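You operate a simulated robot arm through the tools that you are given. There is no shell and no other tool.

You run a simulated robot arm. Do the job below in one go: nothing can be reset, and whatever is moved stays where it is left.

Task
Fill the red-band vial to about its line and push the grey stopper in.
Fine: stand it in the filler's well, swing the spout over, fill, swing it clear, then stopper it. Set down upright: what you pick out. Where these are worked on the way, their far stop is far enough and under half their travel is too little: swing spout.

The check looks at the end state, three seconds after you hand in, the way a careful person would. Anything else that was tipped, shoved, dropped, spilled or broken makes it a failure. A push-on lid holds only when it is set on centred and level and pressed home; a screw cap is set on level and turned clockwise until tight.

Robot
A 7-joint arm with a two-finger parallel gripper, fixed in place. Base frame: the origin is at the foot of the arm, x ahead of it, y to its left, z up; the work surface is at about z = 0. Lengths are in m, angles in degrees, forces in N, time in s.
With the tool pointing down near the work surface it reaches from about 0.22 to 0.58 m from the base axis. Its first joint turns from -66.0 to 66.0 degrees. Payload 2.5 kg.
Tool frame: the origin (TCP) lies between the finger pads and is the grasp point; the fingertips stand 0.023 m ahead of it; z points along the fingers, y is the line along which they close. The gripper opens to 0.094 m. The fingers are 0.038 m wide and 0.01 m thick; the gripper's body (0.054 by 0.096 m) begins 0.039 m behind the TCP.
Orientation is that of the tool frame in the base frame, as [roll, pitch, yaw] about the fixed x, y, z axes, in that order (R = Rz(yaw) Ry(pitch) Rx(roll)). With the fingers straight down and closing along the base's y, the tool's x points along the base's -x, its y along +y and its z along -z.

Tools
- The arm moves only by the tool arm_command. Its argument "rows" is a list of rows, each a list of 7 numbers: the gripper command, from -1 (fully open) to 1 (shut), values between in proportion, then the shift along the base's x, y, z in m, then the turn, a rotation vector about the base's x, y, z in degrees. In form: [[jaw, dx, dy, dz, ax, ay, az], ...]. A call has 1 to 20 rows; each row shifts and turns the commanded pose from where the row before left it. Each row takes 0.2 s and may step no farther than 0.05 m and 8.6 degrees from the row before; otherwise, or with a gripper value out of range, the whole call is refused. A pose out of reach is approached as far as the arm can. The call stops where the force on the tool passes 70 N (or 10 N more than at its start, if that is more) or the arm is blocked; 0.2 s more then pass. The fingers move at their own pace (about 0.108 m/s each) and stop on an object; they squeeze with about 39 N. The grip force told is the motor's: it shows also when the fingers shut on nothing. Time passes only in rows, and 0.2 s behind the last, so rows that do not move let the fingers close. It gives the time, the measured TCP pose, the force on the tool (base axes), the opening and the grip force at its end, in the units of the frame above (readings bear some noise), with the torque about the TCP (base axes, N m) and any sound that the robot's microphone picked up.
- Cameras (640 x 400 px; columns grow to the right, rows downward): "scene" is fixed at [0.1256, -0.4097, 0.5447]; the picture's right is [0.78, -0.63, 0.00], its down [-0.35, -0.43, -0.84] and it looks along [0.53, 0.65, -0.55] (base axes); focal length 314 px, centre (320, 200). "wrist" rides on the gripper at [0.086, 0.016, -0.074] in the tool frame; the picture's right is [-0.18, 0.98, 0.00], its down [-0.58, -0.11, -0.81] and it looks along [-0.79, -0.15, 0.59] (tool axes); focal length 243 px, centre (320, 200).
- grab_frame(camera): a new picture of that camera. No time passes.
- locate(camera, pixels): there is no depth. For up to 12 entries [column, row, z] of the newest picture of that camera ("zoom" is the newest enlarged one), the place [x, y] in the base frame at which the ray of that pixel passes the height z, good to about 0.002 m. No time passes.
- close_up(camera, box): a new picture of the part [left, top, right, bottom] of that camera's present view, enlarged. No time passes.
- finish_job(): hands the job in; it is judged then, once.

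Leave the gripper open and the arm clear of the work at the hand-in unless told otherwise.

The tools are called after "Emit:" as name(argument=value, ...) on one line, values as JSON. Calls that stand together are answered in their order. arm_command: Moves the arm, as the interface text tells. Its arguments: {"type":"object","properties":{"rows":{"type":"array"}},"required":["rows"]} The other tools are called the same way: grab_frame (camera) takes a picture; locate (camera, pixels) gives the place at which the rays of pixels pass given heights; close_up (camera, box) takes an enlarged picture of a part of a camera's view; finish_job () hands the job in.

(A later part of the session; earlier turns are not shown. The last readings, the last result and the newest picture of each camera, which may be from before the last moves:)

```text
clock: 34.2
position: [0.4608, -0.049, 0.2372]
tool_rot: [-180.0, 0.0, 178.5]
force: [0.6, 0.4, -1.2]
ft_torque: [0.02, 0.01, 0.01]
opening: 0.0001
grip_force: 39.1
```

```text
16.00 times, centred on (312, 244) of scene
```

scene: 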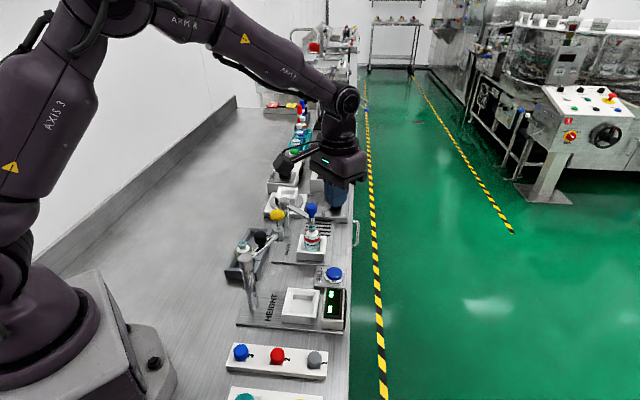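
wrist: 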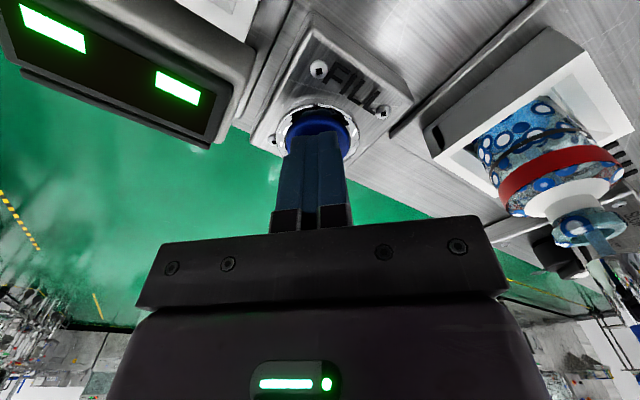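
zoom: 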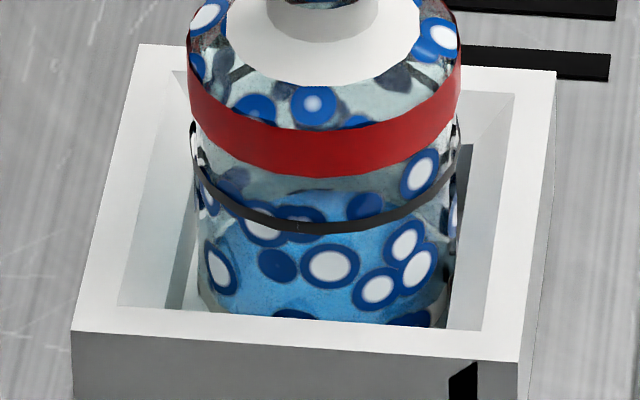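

Reading the surface ellipse (its back edge at zoom row 190, centre near row 256), the liquid is at z ≈ 0.019 while the line is at z ≈ 0.042. That is roughly a quarter of the way after about 0.5 s of flow. I'll give another press of about 0.9 s and recheck.

Emit:
arm_command(rows=[[1, 0, 0, -0.045, 0, 0, 0], [1, 0, 0, -0.045, 0, 0, 0], [1, 0, 0, -0.045, 0, 0, 0], [1, 0, 0, -0.04, 0, 0, 0], [1, 0, 0, 0, 0, 0, 0], [1, 0, 0, -0.0062, 0, 0, 0], [1, 0, 0, 0, 0, 0, 0], [1, 0, 0, 0, 0, 0, 0], [1, 0, 0, 0, 0, 0, 0], [1, 0, 0, 0, 0, 0, 0], [1, 0, 0, 0.0062, 0, 0, 0], [1, 0, 0, 0.04, 0, 0, 0], [1, 0, 0, 0.045, 0, 0, 0], [1, 0, 0, 0.045, 0, 0, 0], [1, 0, 0, 0.045, 0, 0, 0], [1, 0, 0, 0, 0, 0, 0]])

Emit:
close_up(camera="scene", box=[301, 235, 325, 253])

Emit:
close_up(camera="scene", box=[292, 220, 332, 260])

```text
clock: 37.6
position: [0.4597, -0.0496, 0.2356]
tool_rot: [179.9, -0.1, 178.5]
force: [-0.1, -0.4, -0.9]
ft_torque: [-0.01, 0.01, -0.02]
opening: 0.0
grip_force: 39.3
heard: click
```

```text
16.00 times, centred on (313, 244) of scene
```

zoom: 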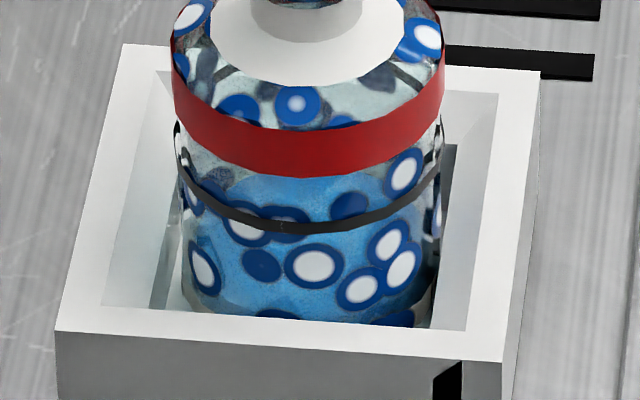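

```text
10.00 times, centred on (312, 240) of scene
```

zoom: 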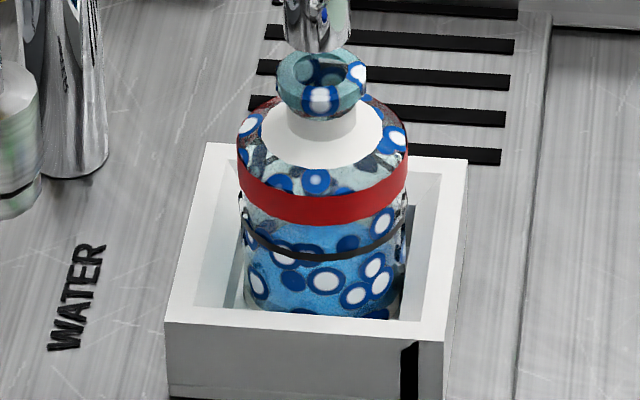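

The level rose. I'll zoom in further on the left and right edges to read the surface accurately.

Emit:
close_up(camera="scene", box=[303, 238, 313, 246])

Emit:
close_up(camera="scene", box=[312, 238, 322, 246])

```text
16.00 times, centred on (308, 242) of scene
```

zoom: 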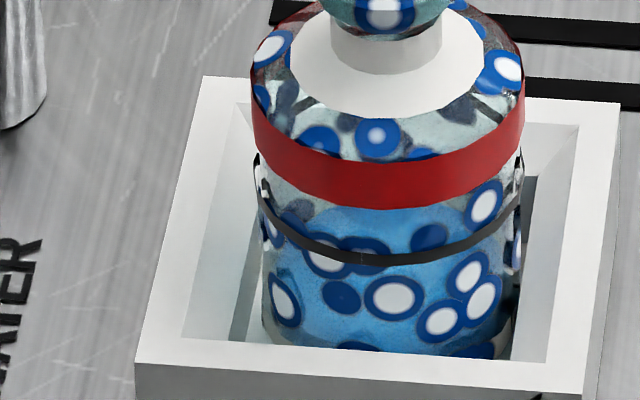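

```text
16.00 times, centred on (317, 242) of scene
```

zoom: 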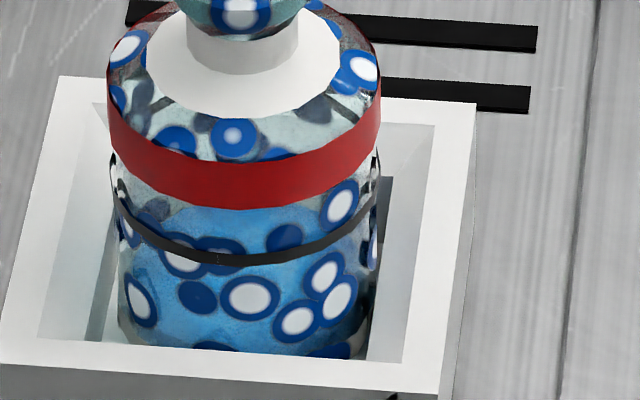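

The surface is now at about z = 0.025, roughly 17 mm below the line, so the flow is about 6 mm/s. I'll press for about 1.7 s and check again.

Emit:
arm_command(rows=[[1, 0, 0, -0.045, 0, 0, 0], [1, 0, 0, -0.045, 0, 0, 0], [1, 0, 0, -0.045, 0, 0, 0], [1, 0, 0, -0.04, 0, 0, 0], [1, 0, 0, 0, 0, 0, 0], [1, 0, 0, -0.0062, 0, 0, 0], [1, 0, 0, 0, 0, 0, 0], [1, 0, 0, 0, 0, 0, 0], [1, 0, 0, 0, 0, 0, 0], [1, 0, 0, 0, 0, 0, 0], [1, 0, 0, 0, 0, 0, 0], [1, 0, 0, 0, 0, 0, 0], [1, 0, 0, 0, 0, 0, 0], [1, 0, 0, 0, 0, 0, 0], [1, 0, 0, 0.0062, 0, 0, 0], [1, 0, 0, 0.04, 0, 0, 0], [1, 0, 0, 0.045, 0, 0, 0], [1, 0, 0, 0.045, 0, 0, 0], [1, 0, 0, 0.045, 0, 0, 0], [1, 0, 0, 0, 0, 0, 0]])

Emit:
close_up(camera="scene", box=[303, 235, 323, 250])

Emit:
close_up(camera="wrist", box=[380, 0, 480, 60])

```text
clock: 41.8
position: [0.4597, -0.05, 0.2354]
tool_rot: [180.0, 0.0, 178.5]
force: [0.4, -0.1, -0.1]
ft_torque: [0.0, -0.03, -0.01]
opening: 0.0
grip_force: 38.7
heard: click
```

```text
16.00 times, centred on (313, 242) of scene
```

zoom: 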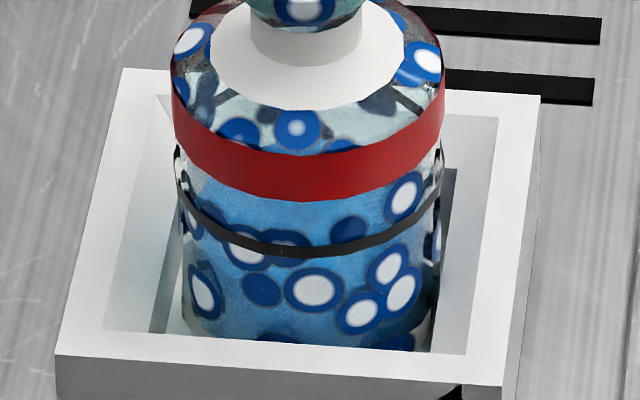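

```text
6.40 times, centred on (430, 30) of wrist
```

zoom: 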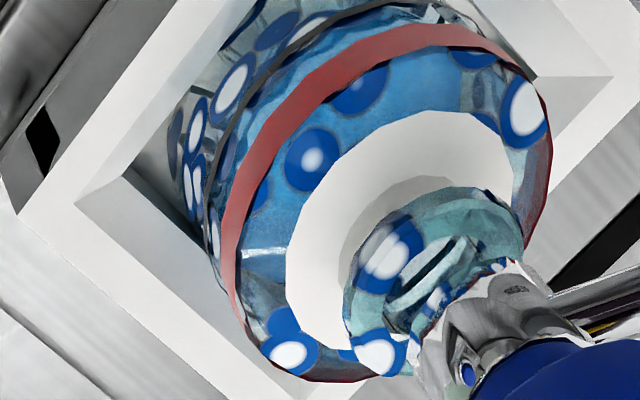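

Precise reading from above is hard because the red band hides the surface's back edge. I'll take a near-horizontal look with the wrist camera from the robot's side, passing between the rack and the HEIGHT arm: first high over to (0.278, 0.136), then tilt the tool 30° forward.

Emit:
arm_command(rows=[[1, 0, 0, 0.045, 0, 0, 0], [1, -0.0302, 0.031, 0.004, 0, 0, 4.25], [1, -0.0302, 0.031, 0.004, 0, 0, 4.25], [1, -0.0302, 0.031, 0.004, 0, 0, 4.25], [1, -0.0302, 0.031, 0.004, 0, 0, 4.25], [1, -0.0302, 0.031, 0.002, 0, 0, 4.25], [1, -0.0302, 0.031, 0.002, 0, 0, 4.25], [1, 0, 0, 0, 3.05, -6.86, 0], [1, 0, 0, 0, 3.05, -6.86, 0], [1, 0, 0, 0, 3.05, -6.86, 0], [1, 0, 0, 0, 3.05, -6.86, 0], [1, 0, 0, 0, 0, 0, 0]])

Emit:
grab_frame(camera="wrist")

Emit:
grab_frame(camera="scene")

```text
clock: 44.4
position: [0.2772, 0.135, 0.3013]
tool_rot: [180.0, 30.1, -155.9]
force: [-0.6, -0.4, 0.0]
ft_torque: [-0.02, 0.01, 0.01]
opening: 0.0
grip_force: 38.9
```

```text
taken
```

wrist: 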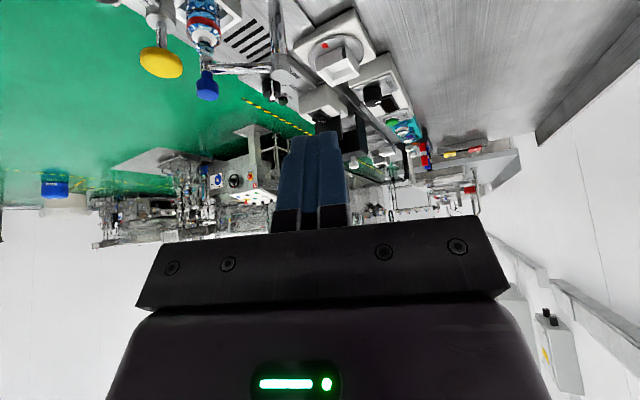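

```text
taken
```

scene: 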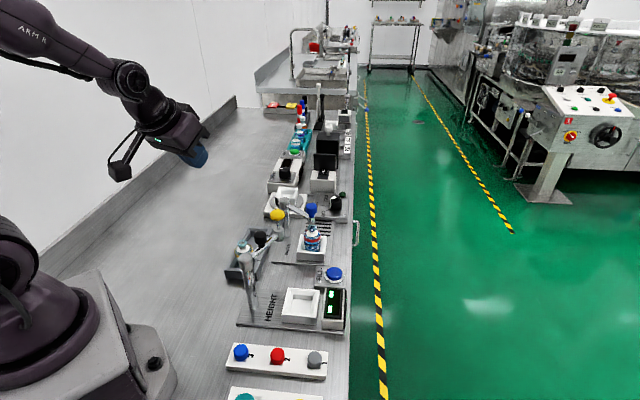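

The pose is reached and the vial shows at (203,30). I'll lower the viewpoint by 0.16 m.

Emit:
arm_command(rows=[[1, 0, 0, -0.04, 0, 0, 0], [1, 0, 0, -0.04, 0, 0, 0], [1, 0, 0, -0.04, 0, 0, 0], [1, 0, 0, -0.04, 0, 0, 0], [1, 0, 0, 0, 0, 0, 0]])

Emit:
grab_frame(camera="wrist")

Emit:
close_up(camera="wrist", box=[160, 90, 240, 140])

Emit:
grab_frame(camera="scene")

```text
clock: 45.6
position: [0.279, 0.1335, 0.1463]
tool_rot: [-179.9, 30.1, -155.9]
force: [0.1, 0.7, -0.4]
ft_torque: [-0.02, 0.0, -0.03]
opening: 0.0
grip_force: 39.3
out of reach, approached as far as the arm can: row 2
```

```text
taken
```

wrist: 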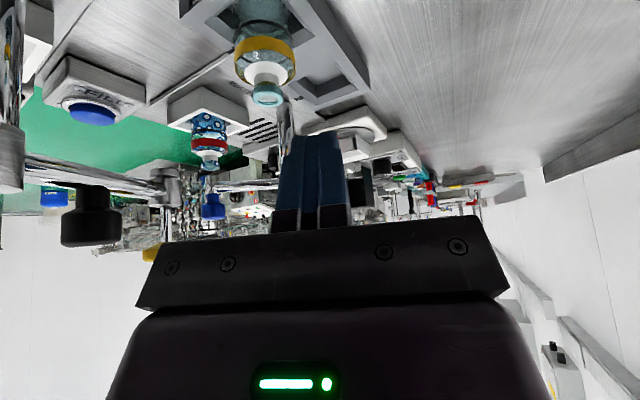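

```text
8.00 times, centred on (200, 115) of wrist
```

zoom: 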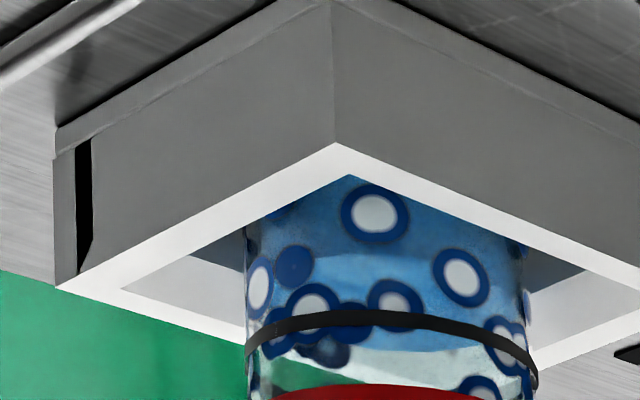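

```text
taken
```

scene: 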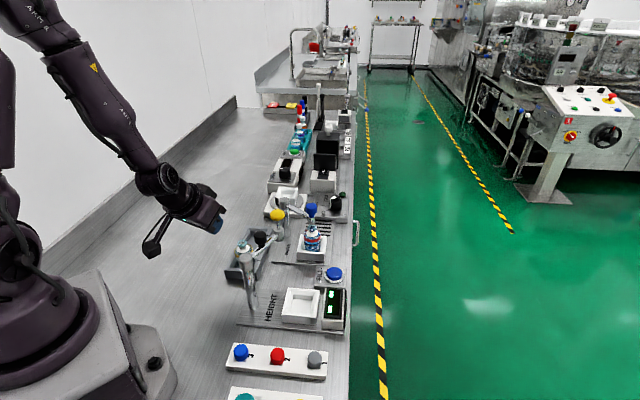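

Excellent view: it's upside-down, and the lighter ellipse is the liquid surface, still below the black line. I'll zoom in further to measure.

Emit:
close_up(camera="wrist", box=[188, 110, 228, 140])

Emit:
close_up(camera="wrist", box=[170, 100, 250, 170])

```text
13.33 times, centred on (208, 125) of wrist
```

zoom: 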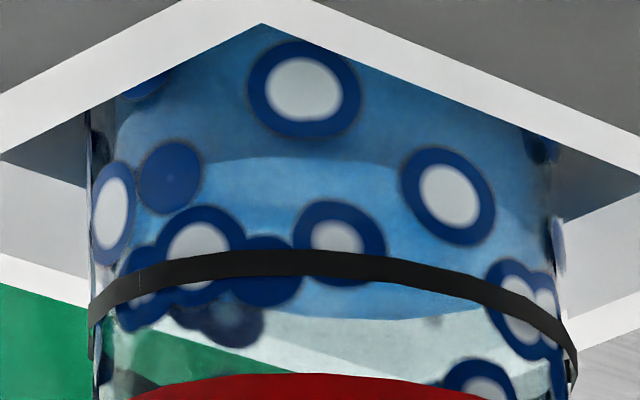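

```text
5.71 times, centred on (210, 135) of wrist
```

zoom: 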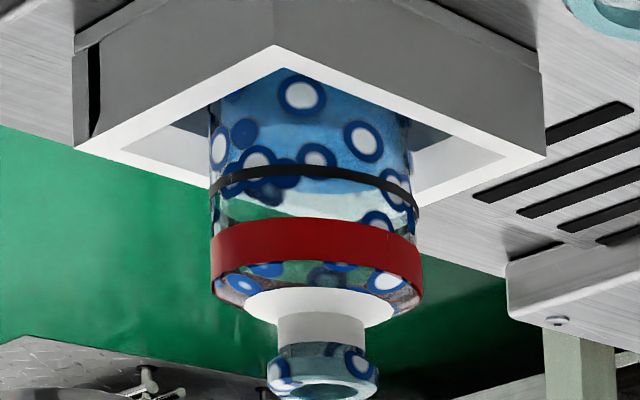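

The surface's centre is about 10–11 mm below the line, so the overall flow is about 4–4.5 mm/s. I'll return the same way to above the button and give a further press of about 1.75 s.

Emit:
arm_command(rows=[[1, 0, 0, 0.04, 0, 0, 0], [1, 0, 0, 0.04, 0, 0, 0], [1, 0, 0, 0.04, 0, 0, 0], [1, 0, 0, 0.04, 0, 0, 0], [1, 0, 0, 0, -3.05, 6.86, 0], [1, 0, 0, 0, -3.05, 6.86, 0], [1, 0, 0, 0, -3.05, 6.86, 0], [1, 0, 0, 0, -3.05, 6.86, 0], [1, 0.0302, -0.031, -0.002, 0, 0, -4.25], [1, 0.0302, -0.031, -0.002, 0, 0, -4.25], [1, 0.0302, -0.031, -0.004, 0, 0, -4.25], [1, 0.0302, -0.031, -0.004, 0, 0, -4.25], [1, 0.0302, -0.031, -0.004, 0, 0, -4.25], [1, 0.0302, -0.031, -0.004, 0, 0, -4.25], [1, 0, 0, -0.045, 0, 0, 0], [1, 0, 0, 0, 0, 0, 0]])

Emit:
grab_frame(camera="wrist")

```text
clock: 49.0
position: [0.4598, -0.0526, 0.2385]
tool_rot: [180.0, 0.0, 178.6]
force: [-0.8, 0.1, 0.1]
ft_torque: [0.0, 0.03, 0.03]
opening: 0.0002
grip_force: 38.8
```

```text
taken
```

wrist: 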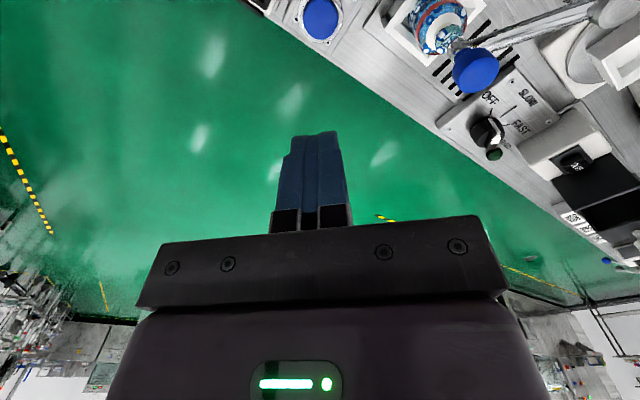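

The button is on axis again at (320,20). I'll descend to just above it and check the height reading before pressing.

Emit:
arm_command(rows=[[1, 0, 0, -0.045, 0, 0, 0], [1, 0, 0, -0.045, 0, 0, 0], [1, 0, 0, -0.045, 0, 0, 0], [1, 0, 0, -0.04, 0, 0, 0], [1, 0, 0, 0, 0, 0, 0]])

Emit:
grab_frame(camera="wrist")

```text
clock: 50.2
position: [0.4611, -0.0499, 0.066]
tool_rot: [-180.0, 0.0, 178.5]
force: [0.3, -0.4, 0.6]
ft_torque: [0.01, 0.0, 0.01]
opening: 0.0
grip_force: 38.7
```

```text
taken
```

wrist: 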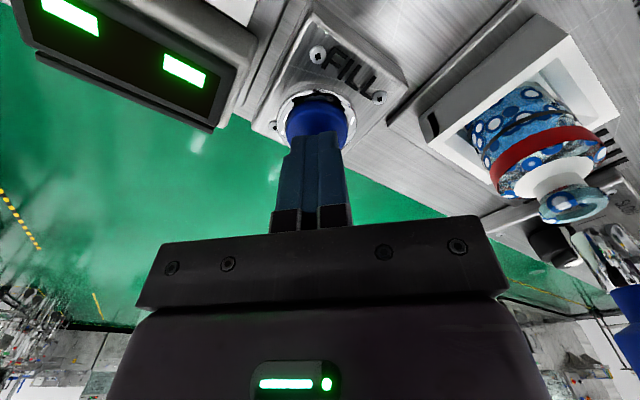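

The height reads 0.066, so the earlier reach limit left a 5 mm offset. I'll take that out first, then press for about 1.75 s and rise.

Emit:
arm_command(rows=[[1, 0, 0, -0.0053, 0, 0, 0], [1, 0, 0, 0, 0, 0, 0], [1, 0, 0, -0.0062, 0, 0, 0], [1, 0, 0, 0, 0, 0, 0], [1, 0, 0, 0, 0, 0, 0], [1, 0, 0, 0, 0, 0, 0], [1, 0, 0, 0, 0, 0, 0], [1, 0, 0, 0, 0, 0, 0], [1, 0, 0, 0, 0, 0, 0], [1, 0, 0, 0, 0, 0, 0], [1, 0, 0, 0, 0, 0, 0], [1, 0, 0, 0.0062, 0, 0, 0], [1, 0, 0, 0, 0, 0, 0]])

Emit:
close_up(camera="wrist", box=[440, 60, 640, 230])

Emit:
close_up(camera="scene", box=[292, 225, 332, 255])

```text
clock: 53.0
position: [0.4602, -0.0516, 0.0609]
tool_rot: [179.9, 0.0, 178.4]
force: [-0.6, 0.0, -0.1]
ft_torque: [0.01, -0.02, 0.01]
opening: 0.0002
grip_force: 39.0
heard: click
```

```text
2.35 times, centred on (540, 145) of wrist
```

zoom: 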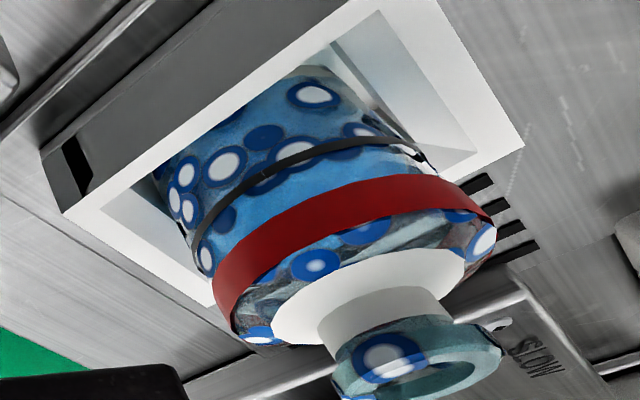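

```text
13.33 times, centred on (312, 240) of scene
```

zoom: 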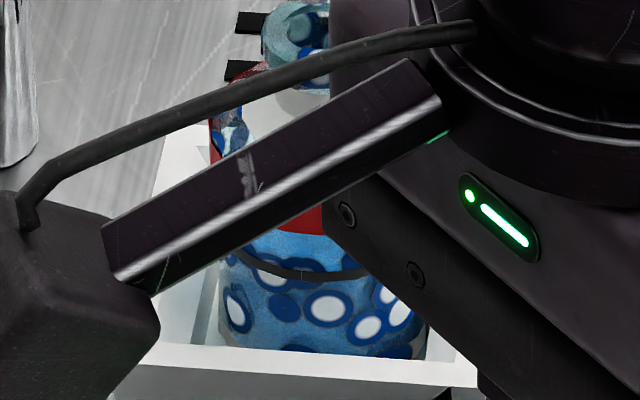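

The blue now fills more of the gap between line and band. I'll go back to the horizontal viewpoint to measure.

Emit:
arm_command(rows=[[1, 0, 0, 0.045, 0, 0, 0], [1, 0, 0, 0.045, 0, 0, 0], [1, 0, 0, 0.045, 0, 0, 0], [1, 0, 0, 0.045, 0, 0, 0], [1, 0, 0, 0.04, 0, 0, 0], [1, -0.0302, 0.031, 0.004, 0, 0, 4.25], [1, -0.0302, 0.031, 0.004, 0, 0, 4.25], [1, -0.0302, 0.031, 0.004, 0, 0, 4.25], [1, -0.0302, 0.031, 0.004, 0, 0, 4.25], [1, -0.0302, 0.031, 0.002, 0, 0, 4.25], [1, -0.0302, 0.031, 0.002, 0, 0, 4.25], [1, 0, 0, 0, 3.05, -6.86, 0], [1, 0, 0, 0, 3.05, -6.86, 0], [1, 0, 0, 0, 3.05, -6.86, 0], [1, 0, 0, 0, 3.05, -6.86, 0], [1, 0, 0, -0.04, 0, 0, 0], [1, 0, 0, -0.04, 0, 0, 0], [1, 0, 0, -0.04, 0, 0, 0], [1, 0, 0, -0.035, 0, 0, 0], [1, 0, 0, 0, 0, 0, 0]])

Emit:
grab_frame(camera="wrist")

Emit:
close_up(camera="wrist", box=[188, 110, 228, 140])

```text
clock: 57.2
position: [0.2787, 0.1357, 0.1454]
tool_rot: [-180.0, 30.2, -156.0]
force: [0.2, -0.1, 0.2]
ft_torque: [-0.02, 0.05, -0.02]
opening: 0.0
grip_force: 39.0
```

```text
taken
```

wrist: 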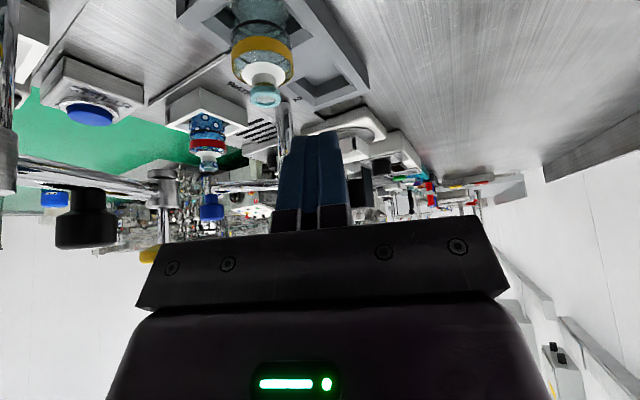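

```text
13.33 times, centred on (208, 125) of wrist
```

zoom: 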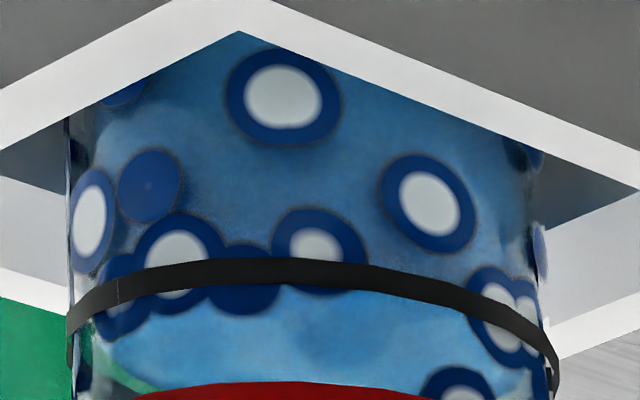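

The surface is now close to the line. I'll zoom to the maximum on the left and right edges to judge it.

Emit:
close_up(camera="wrist", box=[183, 122, 213, 146])

Emit:
close_up(camera="wrist", box=[200, 122, 230, 146])

```text
16.00 times, centred on (198, 134) of wrist
```

zoom: 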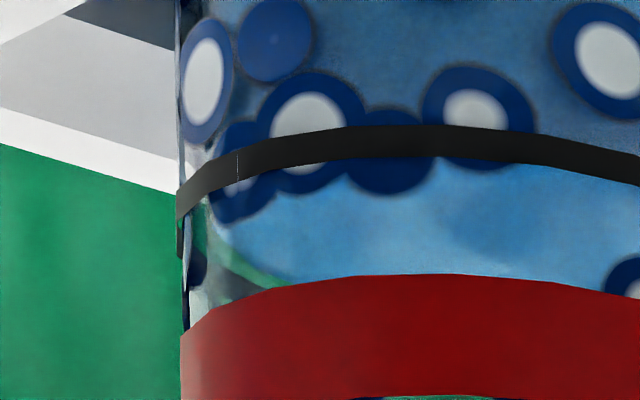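

```text
16.00 times, centred on (215, 134) of wrist
```

zoom: 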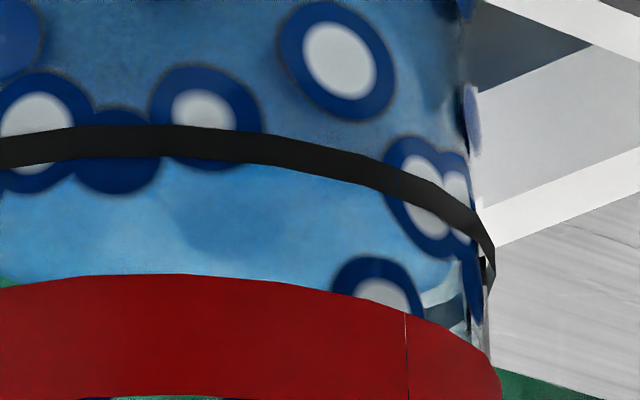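

Left and right edges agree: the surface is about 1–1.5 mm below the line. One very short tap (about 0.2–0.3 s) should bring it to the line, so I'll go back to the button and check the height first.

Emit:
arm_command(rows=[[1, 0, 0, 0.04, 0, 0, 0], [1, 0, 0, 0.04, 0, 0, 0], [1, 0, 0, 0.04, 0, 0, 0], [1, 0, 0, 0.035, 0, 0, 0], [1, 0, 0, 0, -3.05, 6.86, 0], [1, 0, 0, 0, -3.05, 6.86, 0], [1, 0, 0, 0, -3.05, 6.86, 0], [1, 0, 0, 0, -3.05, 6.86, 0], [1, 0.0302, -0.031, -0.002, 0, 0, -4.25], [1, 0.0302, -0.031, -0.002, 0, 0, -4.25], [1, 0.0302, -0.031, -0.004, 0, 0, -4.25], [1, 0.0302, -0.031, -0.004, 0, 0, -4.25], [1, 0.0302, -0.031, -0.004, 0, 0, -4.25], [1, 0.0302, -0.031, -0.004, 0, 0, -4.25], [1, 0, 0, -0.045, 0, 0, 0], [1, 0, 0, -0.045, 0, 0, 0], [1, 0, 0, -0.045, 0, 0, 0], [1, 0, 0, -0.045, 0, 0, 0], [1, 0, 0, -0.035, 0, 0, 0], [1, 0, 0, 0, 0, 0, 0]])

Emit:
grab_frame(camera="wrist")

```text
clock: 61.4
position: [0.4613, -0.0502, 0.0667]
tool_rot: [180.0, 0.0, 178.5]
force: [0.4, -0.8, -0.4]
ft_torque: [-0.01, -0.01, 0.0]
opening: 0.0002
grip_force: 39.3
```

```text
taken
```

wrist: 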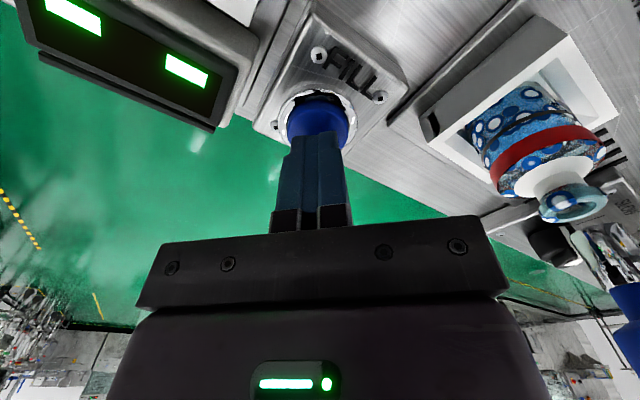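

At 0.0667 as expected. I'll go down 5 mm to just over the button, then tap down and straight back up, and rise to travel height.

Emit:
arm_command(rows=[[1, 0, 0, -0.005, 0, 0, 0], [1, 0, 0, 0, 0, 0, 0], [1, 0, 0, -0.0062, 0, 0, 0], [1, 0, 0, 0.0062, 0, 0, 0], [1, 0, 0, 0.04, 0, 0, 0], [1, 0, 0, 0.045, 0, 0, 0], [1, 0, 0, 0.045, 0, 0, 0], [1, 0, 0, 0.045, 0, 0, 0], [1, 0, 0, 0, 0, 0, 0]])

Emit:
close_up(camera="scene", box=[292, 215, 332, 260])

Emit:
grab_frame(camera="wrist")

```text
clock: 63.4
position: [0.459, -0.0506, 0.2348]
tool_rot: [-180.0, 0.0, 178.6]
force: [0.7, 0.5, -0.3]
ft_torque: [0.01, -0.03, 0.0]
opening: 0.0
grip_force: 38.7
heard: click
```

```text
8.89 times, centred on (312, 238) of scene
```

zoom: 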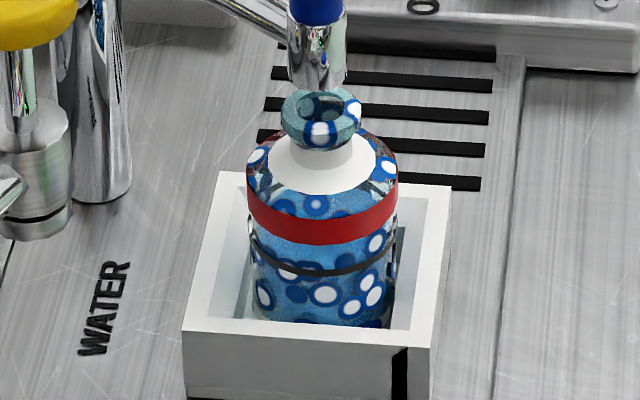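

```text
taken
```

wrist: 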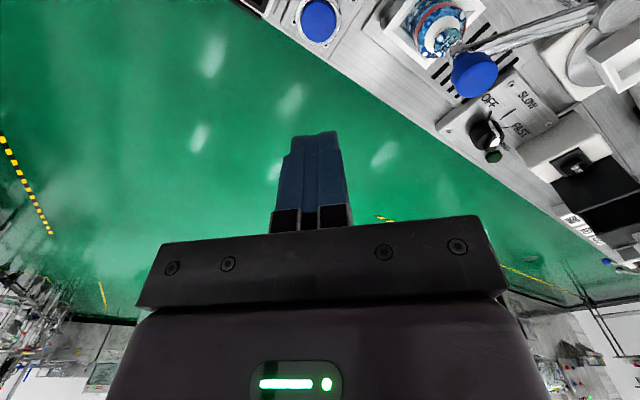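

The level now looks right at the line from here. Next I'll swing the spout clear: back over the knob at about (0.480, 0.0585), turning to yaw 98° with the fingers open.

Emit:
arm_command(rows=[[0.6, 0.0021, 0.0108, 0, 0, 0, -8], [0.3, 0.0021, 0.0108, 0, 0, 0, -8], [0.0, 0.0021, 0.0108, 0, 0, 0, -8], [-0.1, 0.0021, 0.0108, 0, 0, 0, -8], [-0.1, 0.0021, 0.0108, 0, 0, 0, -8], [-0.1, 0.0021, 0.0108, 0, 0, 0, -8], [-0.1, 0.0021, 0.0108, 0, 0, 0, -8], [-0.1, 0.0021, 0.0108, 0, 0, 0, -8], [-0.1, 0.0021, 0.0108, 0, 0, 0, -8], [-0.1, 0.0021, 0.0108, 0, 0, 0, -8], [-0.1, 0, 0, 0, 0, 0, 0]])

Emit:
grab_frame(camera="wrist")

Emit:
close_up(camera="wrist", box=[240, 30, 400, 130])

```text
clock: 65.8
position: [0.4812, 0.0576, 0.2371]
tool_rot: [179.9, 0.0, 98.4]
force: [-0.6, -0.2, 0.3]
ft_torque: [-0.01, -0.01, -0.04]
opening: 0.0521
grip_force: 0.1
```

```text
taken
```

wrist: 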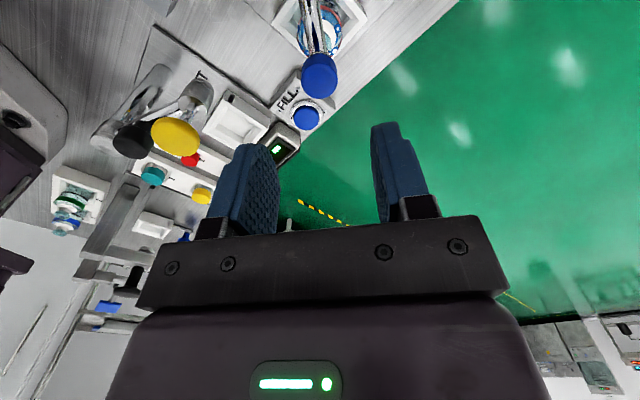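

```text
4.00 times, centred on (320, 80) of wrist
```

zoom: 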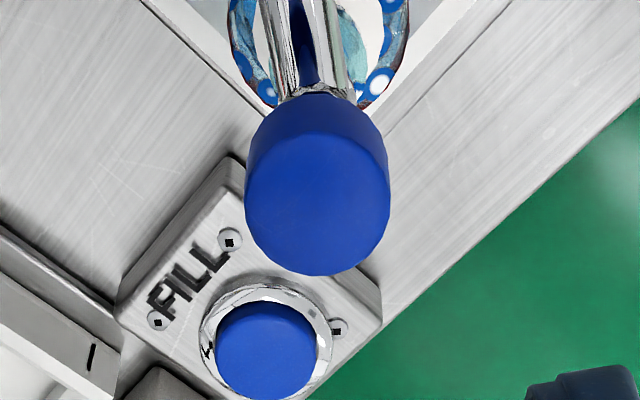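

The knob is centred at (319,84). I'll descend to z ≈ 0.139 around it and narrow the jaw.

Emit:
arm_command(rows=[[-0.1, 0, 0, -0.03, 0, 0, 0], [-0.1, 0, 0, -0.03, 0, 0, 0], [-0.1, 0, 0, -0.02, 0, 0, 0], [-0.1, 0, 0, -0.017, 0, 0, 0], [0.33, 0, 0, 0, 0, 0, 0], [0.33, 0, 0, 0, 0, 0, 0]])

Emit:
grab_frame(camera="wrist")

Emit:
close_up(camera="scene", box=[268, 180, 364, 250])

```text
clock: 67.2
position: [0.4808, 0.0573, 0.1391]
tool_rot: [-180.0, 0.1, 98.5]
force: [1.1, 0.7, 1.2]
ft_torque: [0.03, -0.01, -0.01]
opening: 0.0312
grip_force: 0.1
```

```text
taken
```

wrist: 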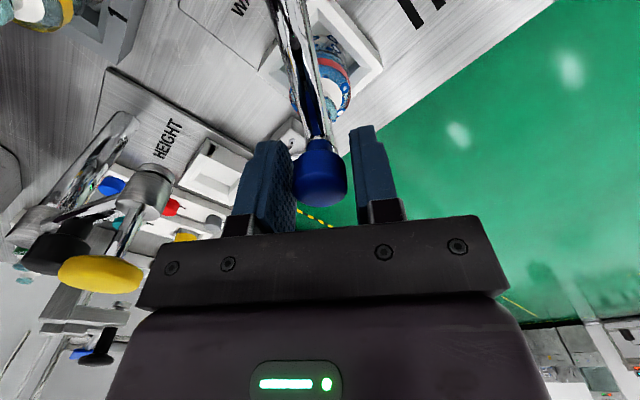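

```text
5.71 times, centred on (316, 215) of scene
```

zoom: 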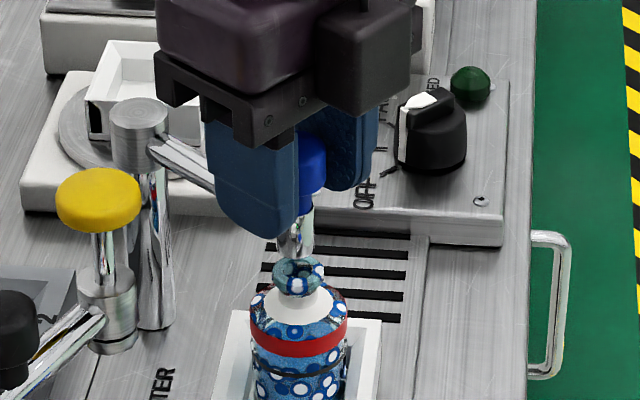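

The fingers straddle the knob. I'll swing it back anticlockwise along the arc, first half.

Emit:
arm_command(rows=[[0.33, 0.0134, 0.0034, 0, 0, 0, 8.5], [0.33, 0.0127, 0.0053, 0, 0, 0, 8.5], [0.33, 0.0118, 0.0072, 0, 0, 0, 8.5], [0.33, 0.0106, 0.0088, 0, 0, 0, 8.5], [0.33, 0, 0, 0, 0, 0, 0]])

Emit:
close_up(camera="scene", box=[268, 180, 364, 250])

Emit:
grab_frame(camera="wrist")

```text
clock: 68.4
position: [0.5311, 0.0817, 0.1385]
tool_rot: [179.9, -0.1, 132.8]
force: [0.0, 0.4, -0.3]
ft_torque: [0.02, 0.03, 0.0]
opening: 0.0316
grip_force: 0.0
```

```text
5.71 times, centred on (316, 215) of scene
```

zoom: 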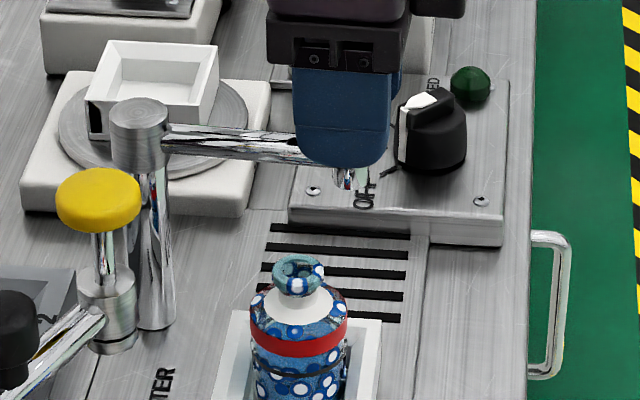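

```text
taken
```

wrist: 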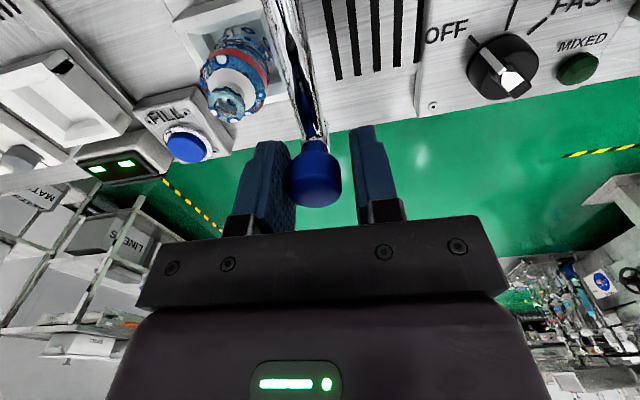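

The spout follows freely, and the vial is undisturbed. I'll swing the second half back to its starting place.

Emit:
arm_command(rows=[[0.33, 0.0091, 0.0102, 0, 0, 0, 8.5], [0.33, 0.0076, 0.0116, 0, 0, 0, 8.5], [0.33, 0.0058, 0.0125, 0, 0, 0, 8.5], [0.33, 0.0039, 0.0132, 0, 0, 0, 8.5], [0.33, 0, 0, 0, 0, 0, 0]])

Emit:
close_up(camera="scene", box=[268, 160, 364, 230])

Emit:
grab_frame(camera="wrist")

```text
clock: 69.6
position: [0.5558, 0.1301, 0.1393]
tool_rot: [179.9, 0.1, 166.7]
force: [0.0, -0.6, 0.6]
ft_torque: [0.03, 0.0, -0.03]
opening: 0.0313
grip_force: 0.1
```

```text
5.71 times, centred on (316, 195) of scene
```

zoom: 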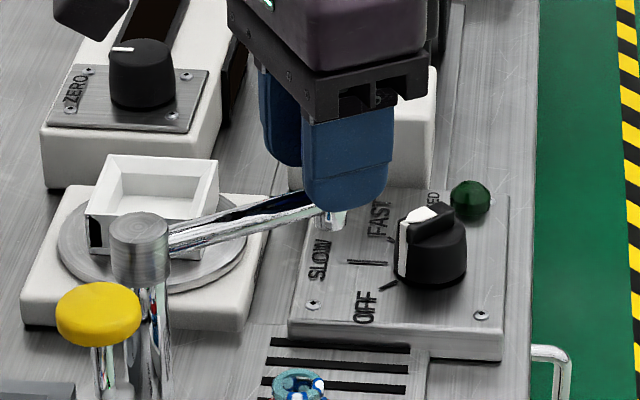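

```text
taken
```

wrist: 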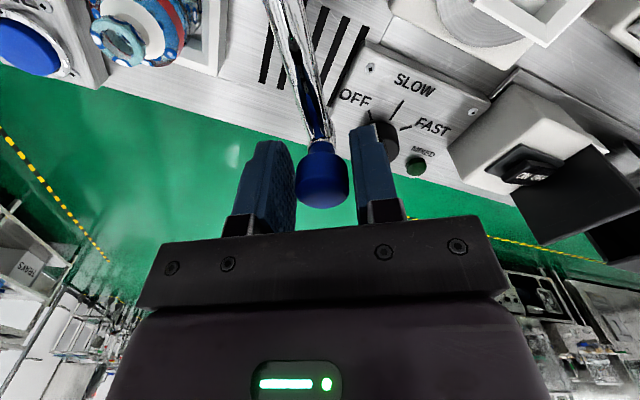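

The spout is back where it started. I'll open, rise straight up, and then check the vial once more.

Emit:
arm_command(rows=[[-0.1, 0, 0, 0, 0, 0, 0], [-0.1, 0, 0, 0.02, 0, 0, 0], [-0.1, 0, 0, 0.03, 0, 0, 0], [-0.1, 0, 0, 0.035, 0, 0, 0], [-0.1, 0, 0, 0.035, 0, 0, 0], [-0.1, -0.03, -0.02, 0.02, 0, 0, 0], [-0.1, -0.04, -0.02, 0, 0, 0, 0], [-0.1, -0.04, -0.02, 0, 0, 0, 0], [-0.1, 0, 0, 0, 0, 0, 0]])

Emit:
close_up(camera="scene", box=[260, 170, 356, 260])

Emit:
close_up(camera="scene", box=[301, 232, 325, 250])

Emit:
grab_frame(camera="wrist")

```text
clock: 71.6
position: [0.4476, 0.0699, 0.2808]
tool_rot: [180.0, 0.1, 166.6]
force: [0.3, -0.5, 0.3]
ft_torque: [0.02, 0.01, 0.02]
opening: 0.0516
grip_force: 0.1
```

```text
4.44 times, centred on (308, 215) of scene
```

zoom: 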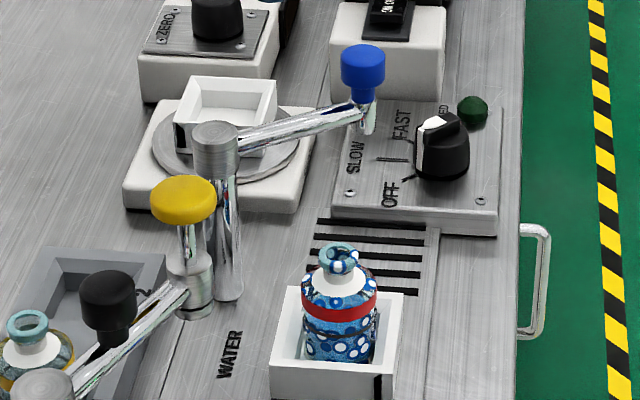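

```text
16.00 times, centred on (313, 241) of scene
```

zoom: 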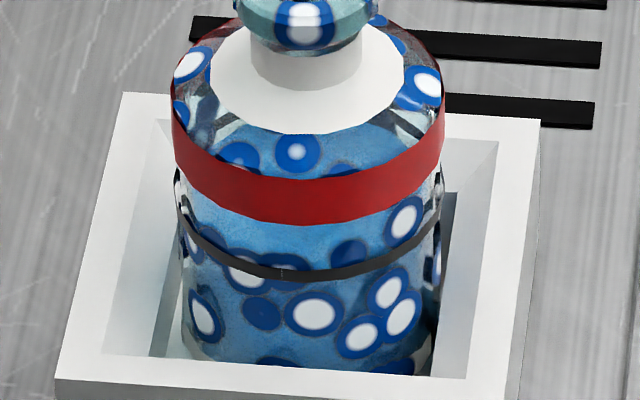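

```text
taken
```

wrist: 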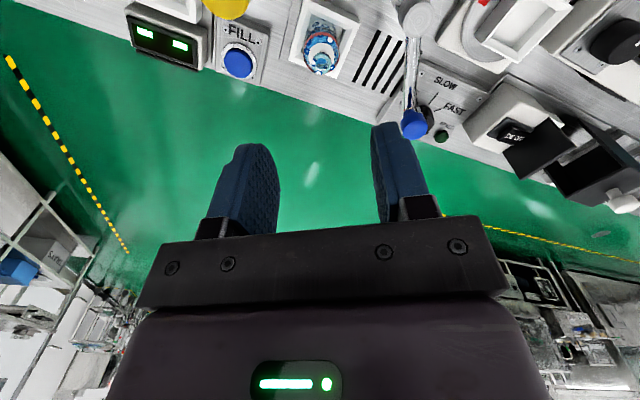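

The liquid's back edge now shows through the shoulder where a level at the line would put it, so the fill is right, and the spout is clear. Now for the grey stopper: I'll move above slot 1 at about (0.305, -0.175).

Emit:
arm_command(rows=[[-0.1, -0.0238, -0.0408, 0, 0, 0, 2.2], [-0.1, -0.0238, -0.0408, 0, 0, 0, 2.2], [-0.1, -0.0238, -0.0408, 0, 0, 0, 2.2], [-0.1, -0.0238, -0.0408, 0, 0, 0, 2.2], [-0.1, -0.0238, -0.0408, -0.02, 0, 0, 2.2], [-0.1, -0.0238, -0.0408, -0.02, 0, 0, 2.2], [-0.1, 0, 0, 0, 0, 0, 0]])

Emit:
grab_frame(camera="wrist")

Emit:
close_up(camera="wrist", box=[240, 0, 400, 100])

Emit:
close_up(camera="scene", box=[280, 335, 340, 385])

```text
refused: row 5 steps farther than a row can; nothing moved
```

```text
taken
```

wrist: 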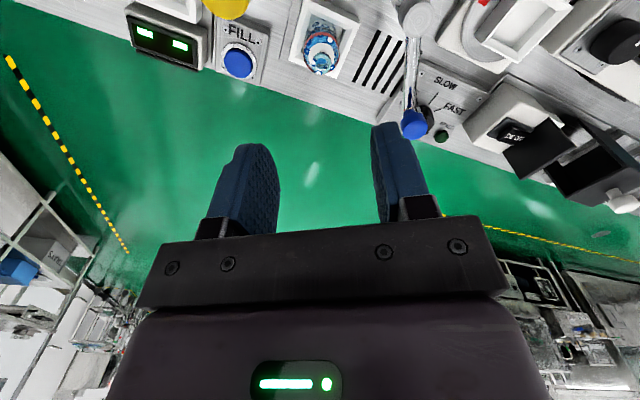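

```text
4.00 times, centred on (320, 50) of wrist
```

zoom: 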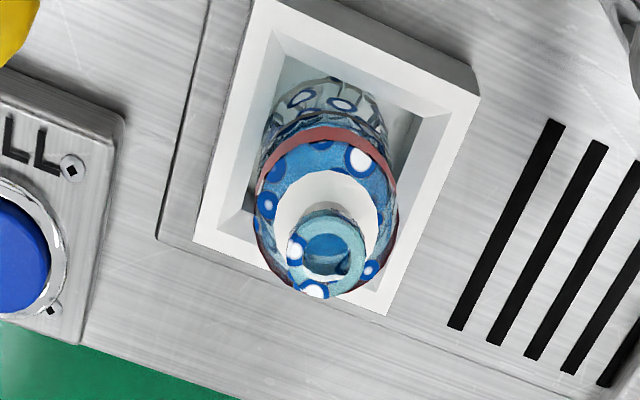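

```text
8.00 times, centred on (310, 360) of scene
```

zoom: 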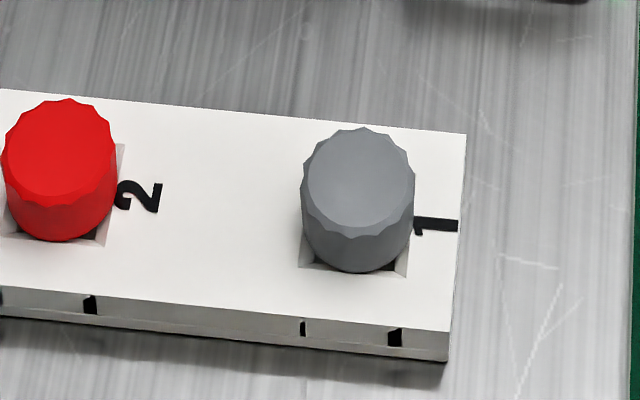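

One row was slightly too long, so nothing moved. Before moving on, I'll use this good view to locate the vial rim at wrist (321.8,63.3), then go with shorter rows.

Emit:
locate(camera="wrist", pixels=[[321.75, 63.25, 0.082], [321.75, 63.25, 0.0835], [321.75, 63.25, 0.085]])

Emit:
arm_command(rows=[[-0.1, -0.0238, -0.0408, 0, 0, 0, 2.2], [-0.1, -0.0238, -0.0408, 0, 0, 0, 2.2], [-0.1, -0.0238, -0.0408, 0, 0, 0, 2.2], [-0.1, -0.0238, -0.0408, 0, 0, 0, 2.2], [-0.1, -0.0238, -0.0408, -0.01, 0, 0, 2.2], [-0.1, -0.0238, -0.0408, -0.01, 0, 0, 2.2], [-0.1, 0, 0, -0.02, 0, 0, 0], [-0.1, 0, 0, 0, 0, 0, 0]])

Emit:
grab_frame(camera="wrist")

Emit:
close_up(camera="wrist", box=[240, 0, 400, 100])

```text
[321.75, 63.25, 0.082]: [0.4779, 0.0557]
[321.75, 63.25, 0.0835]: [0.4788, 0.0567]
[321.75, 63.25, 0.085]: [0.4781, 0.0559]
```

```text
clock: 73.4
position: [0.3042, -0.175, 0.2398]
tool_rot: [-180.0, 0.0, 179.8]
force: [-0.6, -0.3, -0.6]
ft_torque: [0.03, 0.0, 0.02]
opening: 0.0517
grip_force: 0.0
```

```text
taken
```

wrist: 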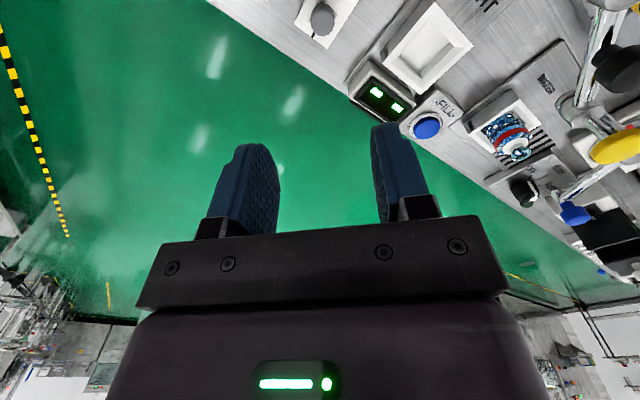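

```text
4.00 times, centred on (320, 50) of wrist
```

zoom: 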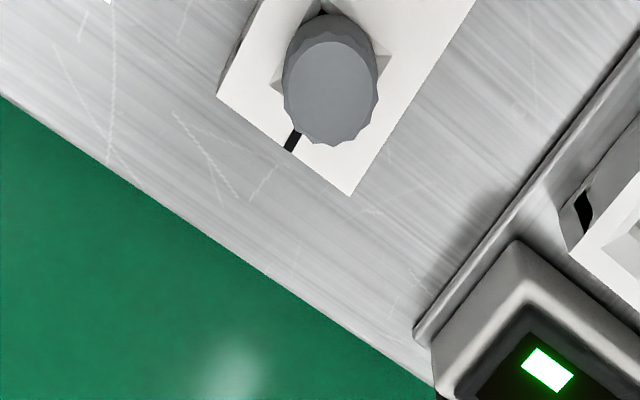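

The grey stopper's top is at wrist zoom (330,95) and scene (314.6,357.3). I'll triangulate it.

Emit:
locate(camera="zoom", pixels=[[330, 95, 0.03], [330, 95, 0.04], [330, 95, 0.05], [351, 195, 0.01], [351, 195, 0.016]])

Emit:
grab_frame(camera="scene")

Emit:
locate(camera="scene", pixels=[[314.6, 357.25, 0.03], [314.6, 357.25, 0.04], [314.6, 357.25, 0.05], [328.2, 351.7, 0.01], [328.2, 351.7, 0.016]])

Emit:
close_up(camera="scene", box=[280, 320, 340, 385])

```text
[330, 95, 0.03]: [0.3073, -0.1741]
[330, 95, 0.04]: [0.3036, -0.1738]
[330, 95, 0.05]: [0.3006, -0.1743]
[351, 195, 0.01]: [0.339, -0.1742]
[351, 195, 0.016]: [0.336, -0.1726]
```

```text
taken
```

scene: 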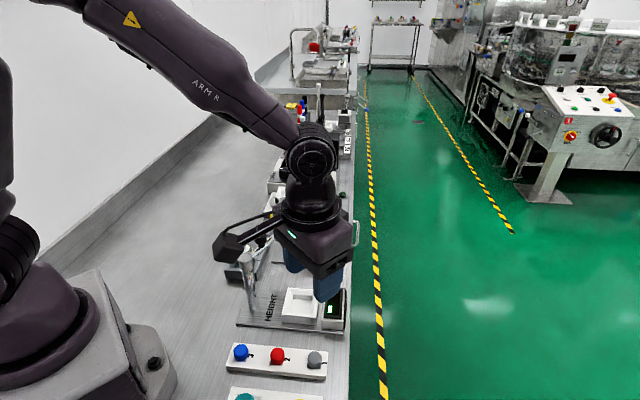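

```text
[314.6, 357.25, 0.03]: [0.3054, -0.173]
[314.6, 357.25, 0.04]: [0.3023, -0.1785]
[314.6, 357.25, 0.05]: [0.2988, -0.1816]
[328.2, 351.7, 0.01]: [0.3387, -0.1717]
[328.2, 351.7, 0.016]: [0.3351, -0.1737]
```

```text
6.15 times, centred on (310, 352) of scene
```

zoom: 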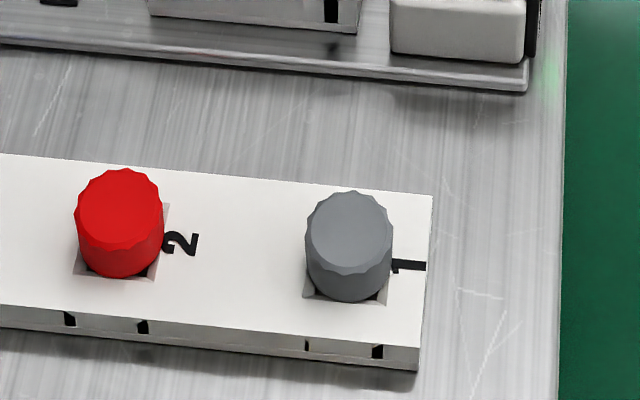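

The stopper's top is at (0.306, -0.174, 0.032) with the strip's top at about 0.014 and a cap diameter of about 23 mm. I'll descend to z = 0.10 and re-check centring.

Emit:
arm_command(rows=[[-0.1, 0.0015, 0.0008, -0.03, 0, 0, 0], [-0.1, 0, 0, -0.04, 0, 0, 0], [-0.1, 0, 0, -0.04, 0, 0, 0], [-0.1, 0, 0, -0.03, 0, 0, 0], [-0.1, 0, 0, 0, 0, 0, 0]])

Emit:
grab_frame(camera="wrist")

Emit:
close_up(camera="wrist", box=[240, 60, 400, 160])

```text
clock: 74.6
position: [0.3031, -0.1755, 0.0999]
tool_rot: [180.0, 0.0, 179.8]
force: [0.4, 0.2, -0.3]
ft_torque: [0.01, 0.01, -0.02]
opening: 0.0518
grip_force: 0.1
```

```text
taken
```

wrist: 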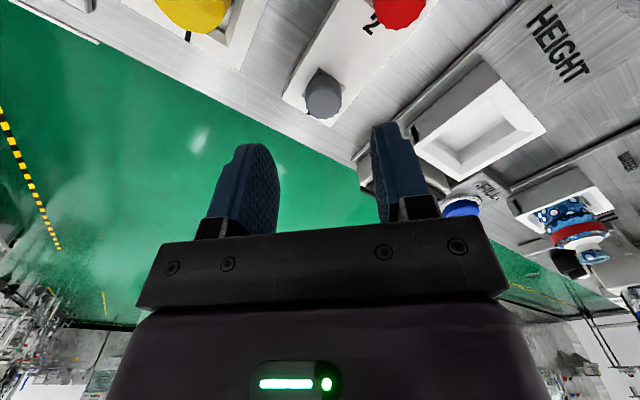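

```text
4.00 times, centred on (320, 110) of wrist
```

zoom: 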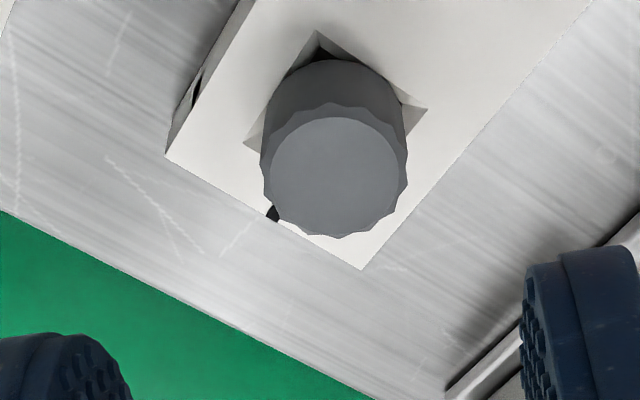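

Emit:
locate(camera="zoom", pixels=[[335, 175, 0.03], [335, 175, 0.032], [335, 175, 0.034]])

Emit:
locate(camera="wrist", pixels=[[320, 182, 0.1], [320, 100.1, 0.032]])

```text
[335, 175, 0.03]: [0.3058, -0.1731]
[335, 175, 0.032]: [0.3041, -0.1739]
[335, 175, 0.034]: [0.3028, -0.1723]
```

```text
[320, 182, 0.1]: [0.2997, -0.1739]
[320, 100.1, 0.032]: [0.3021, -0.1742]
```

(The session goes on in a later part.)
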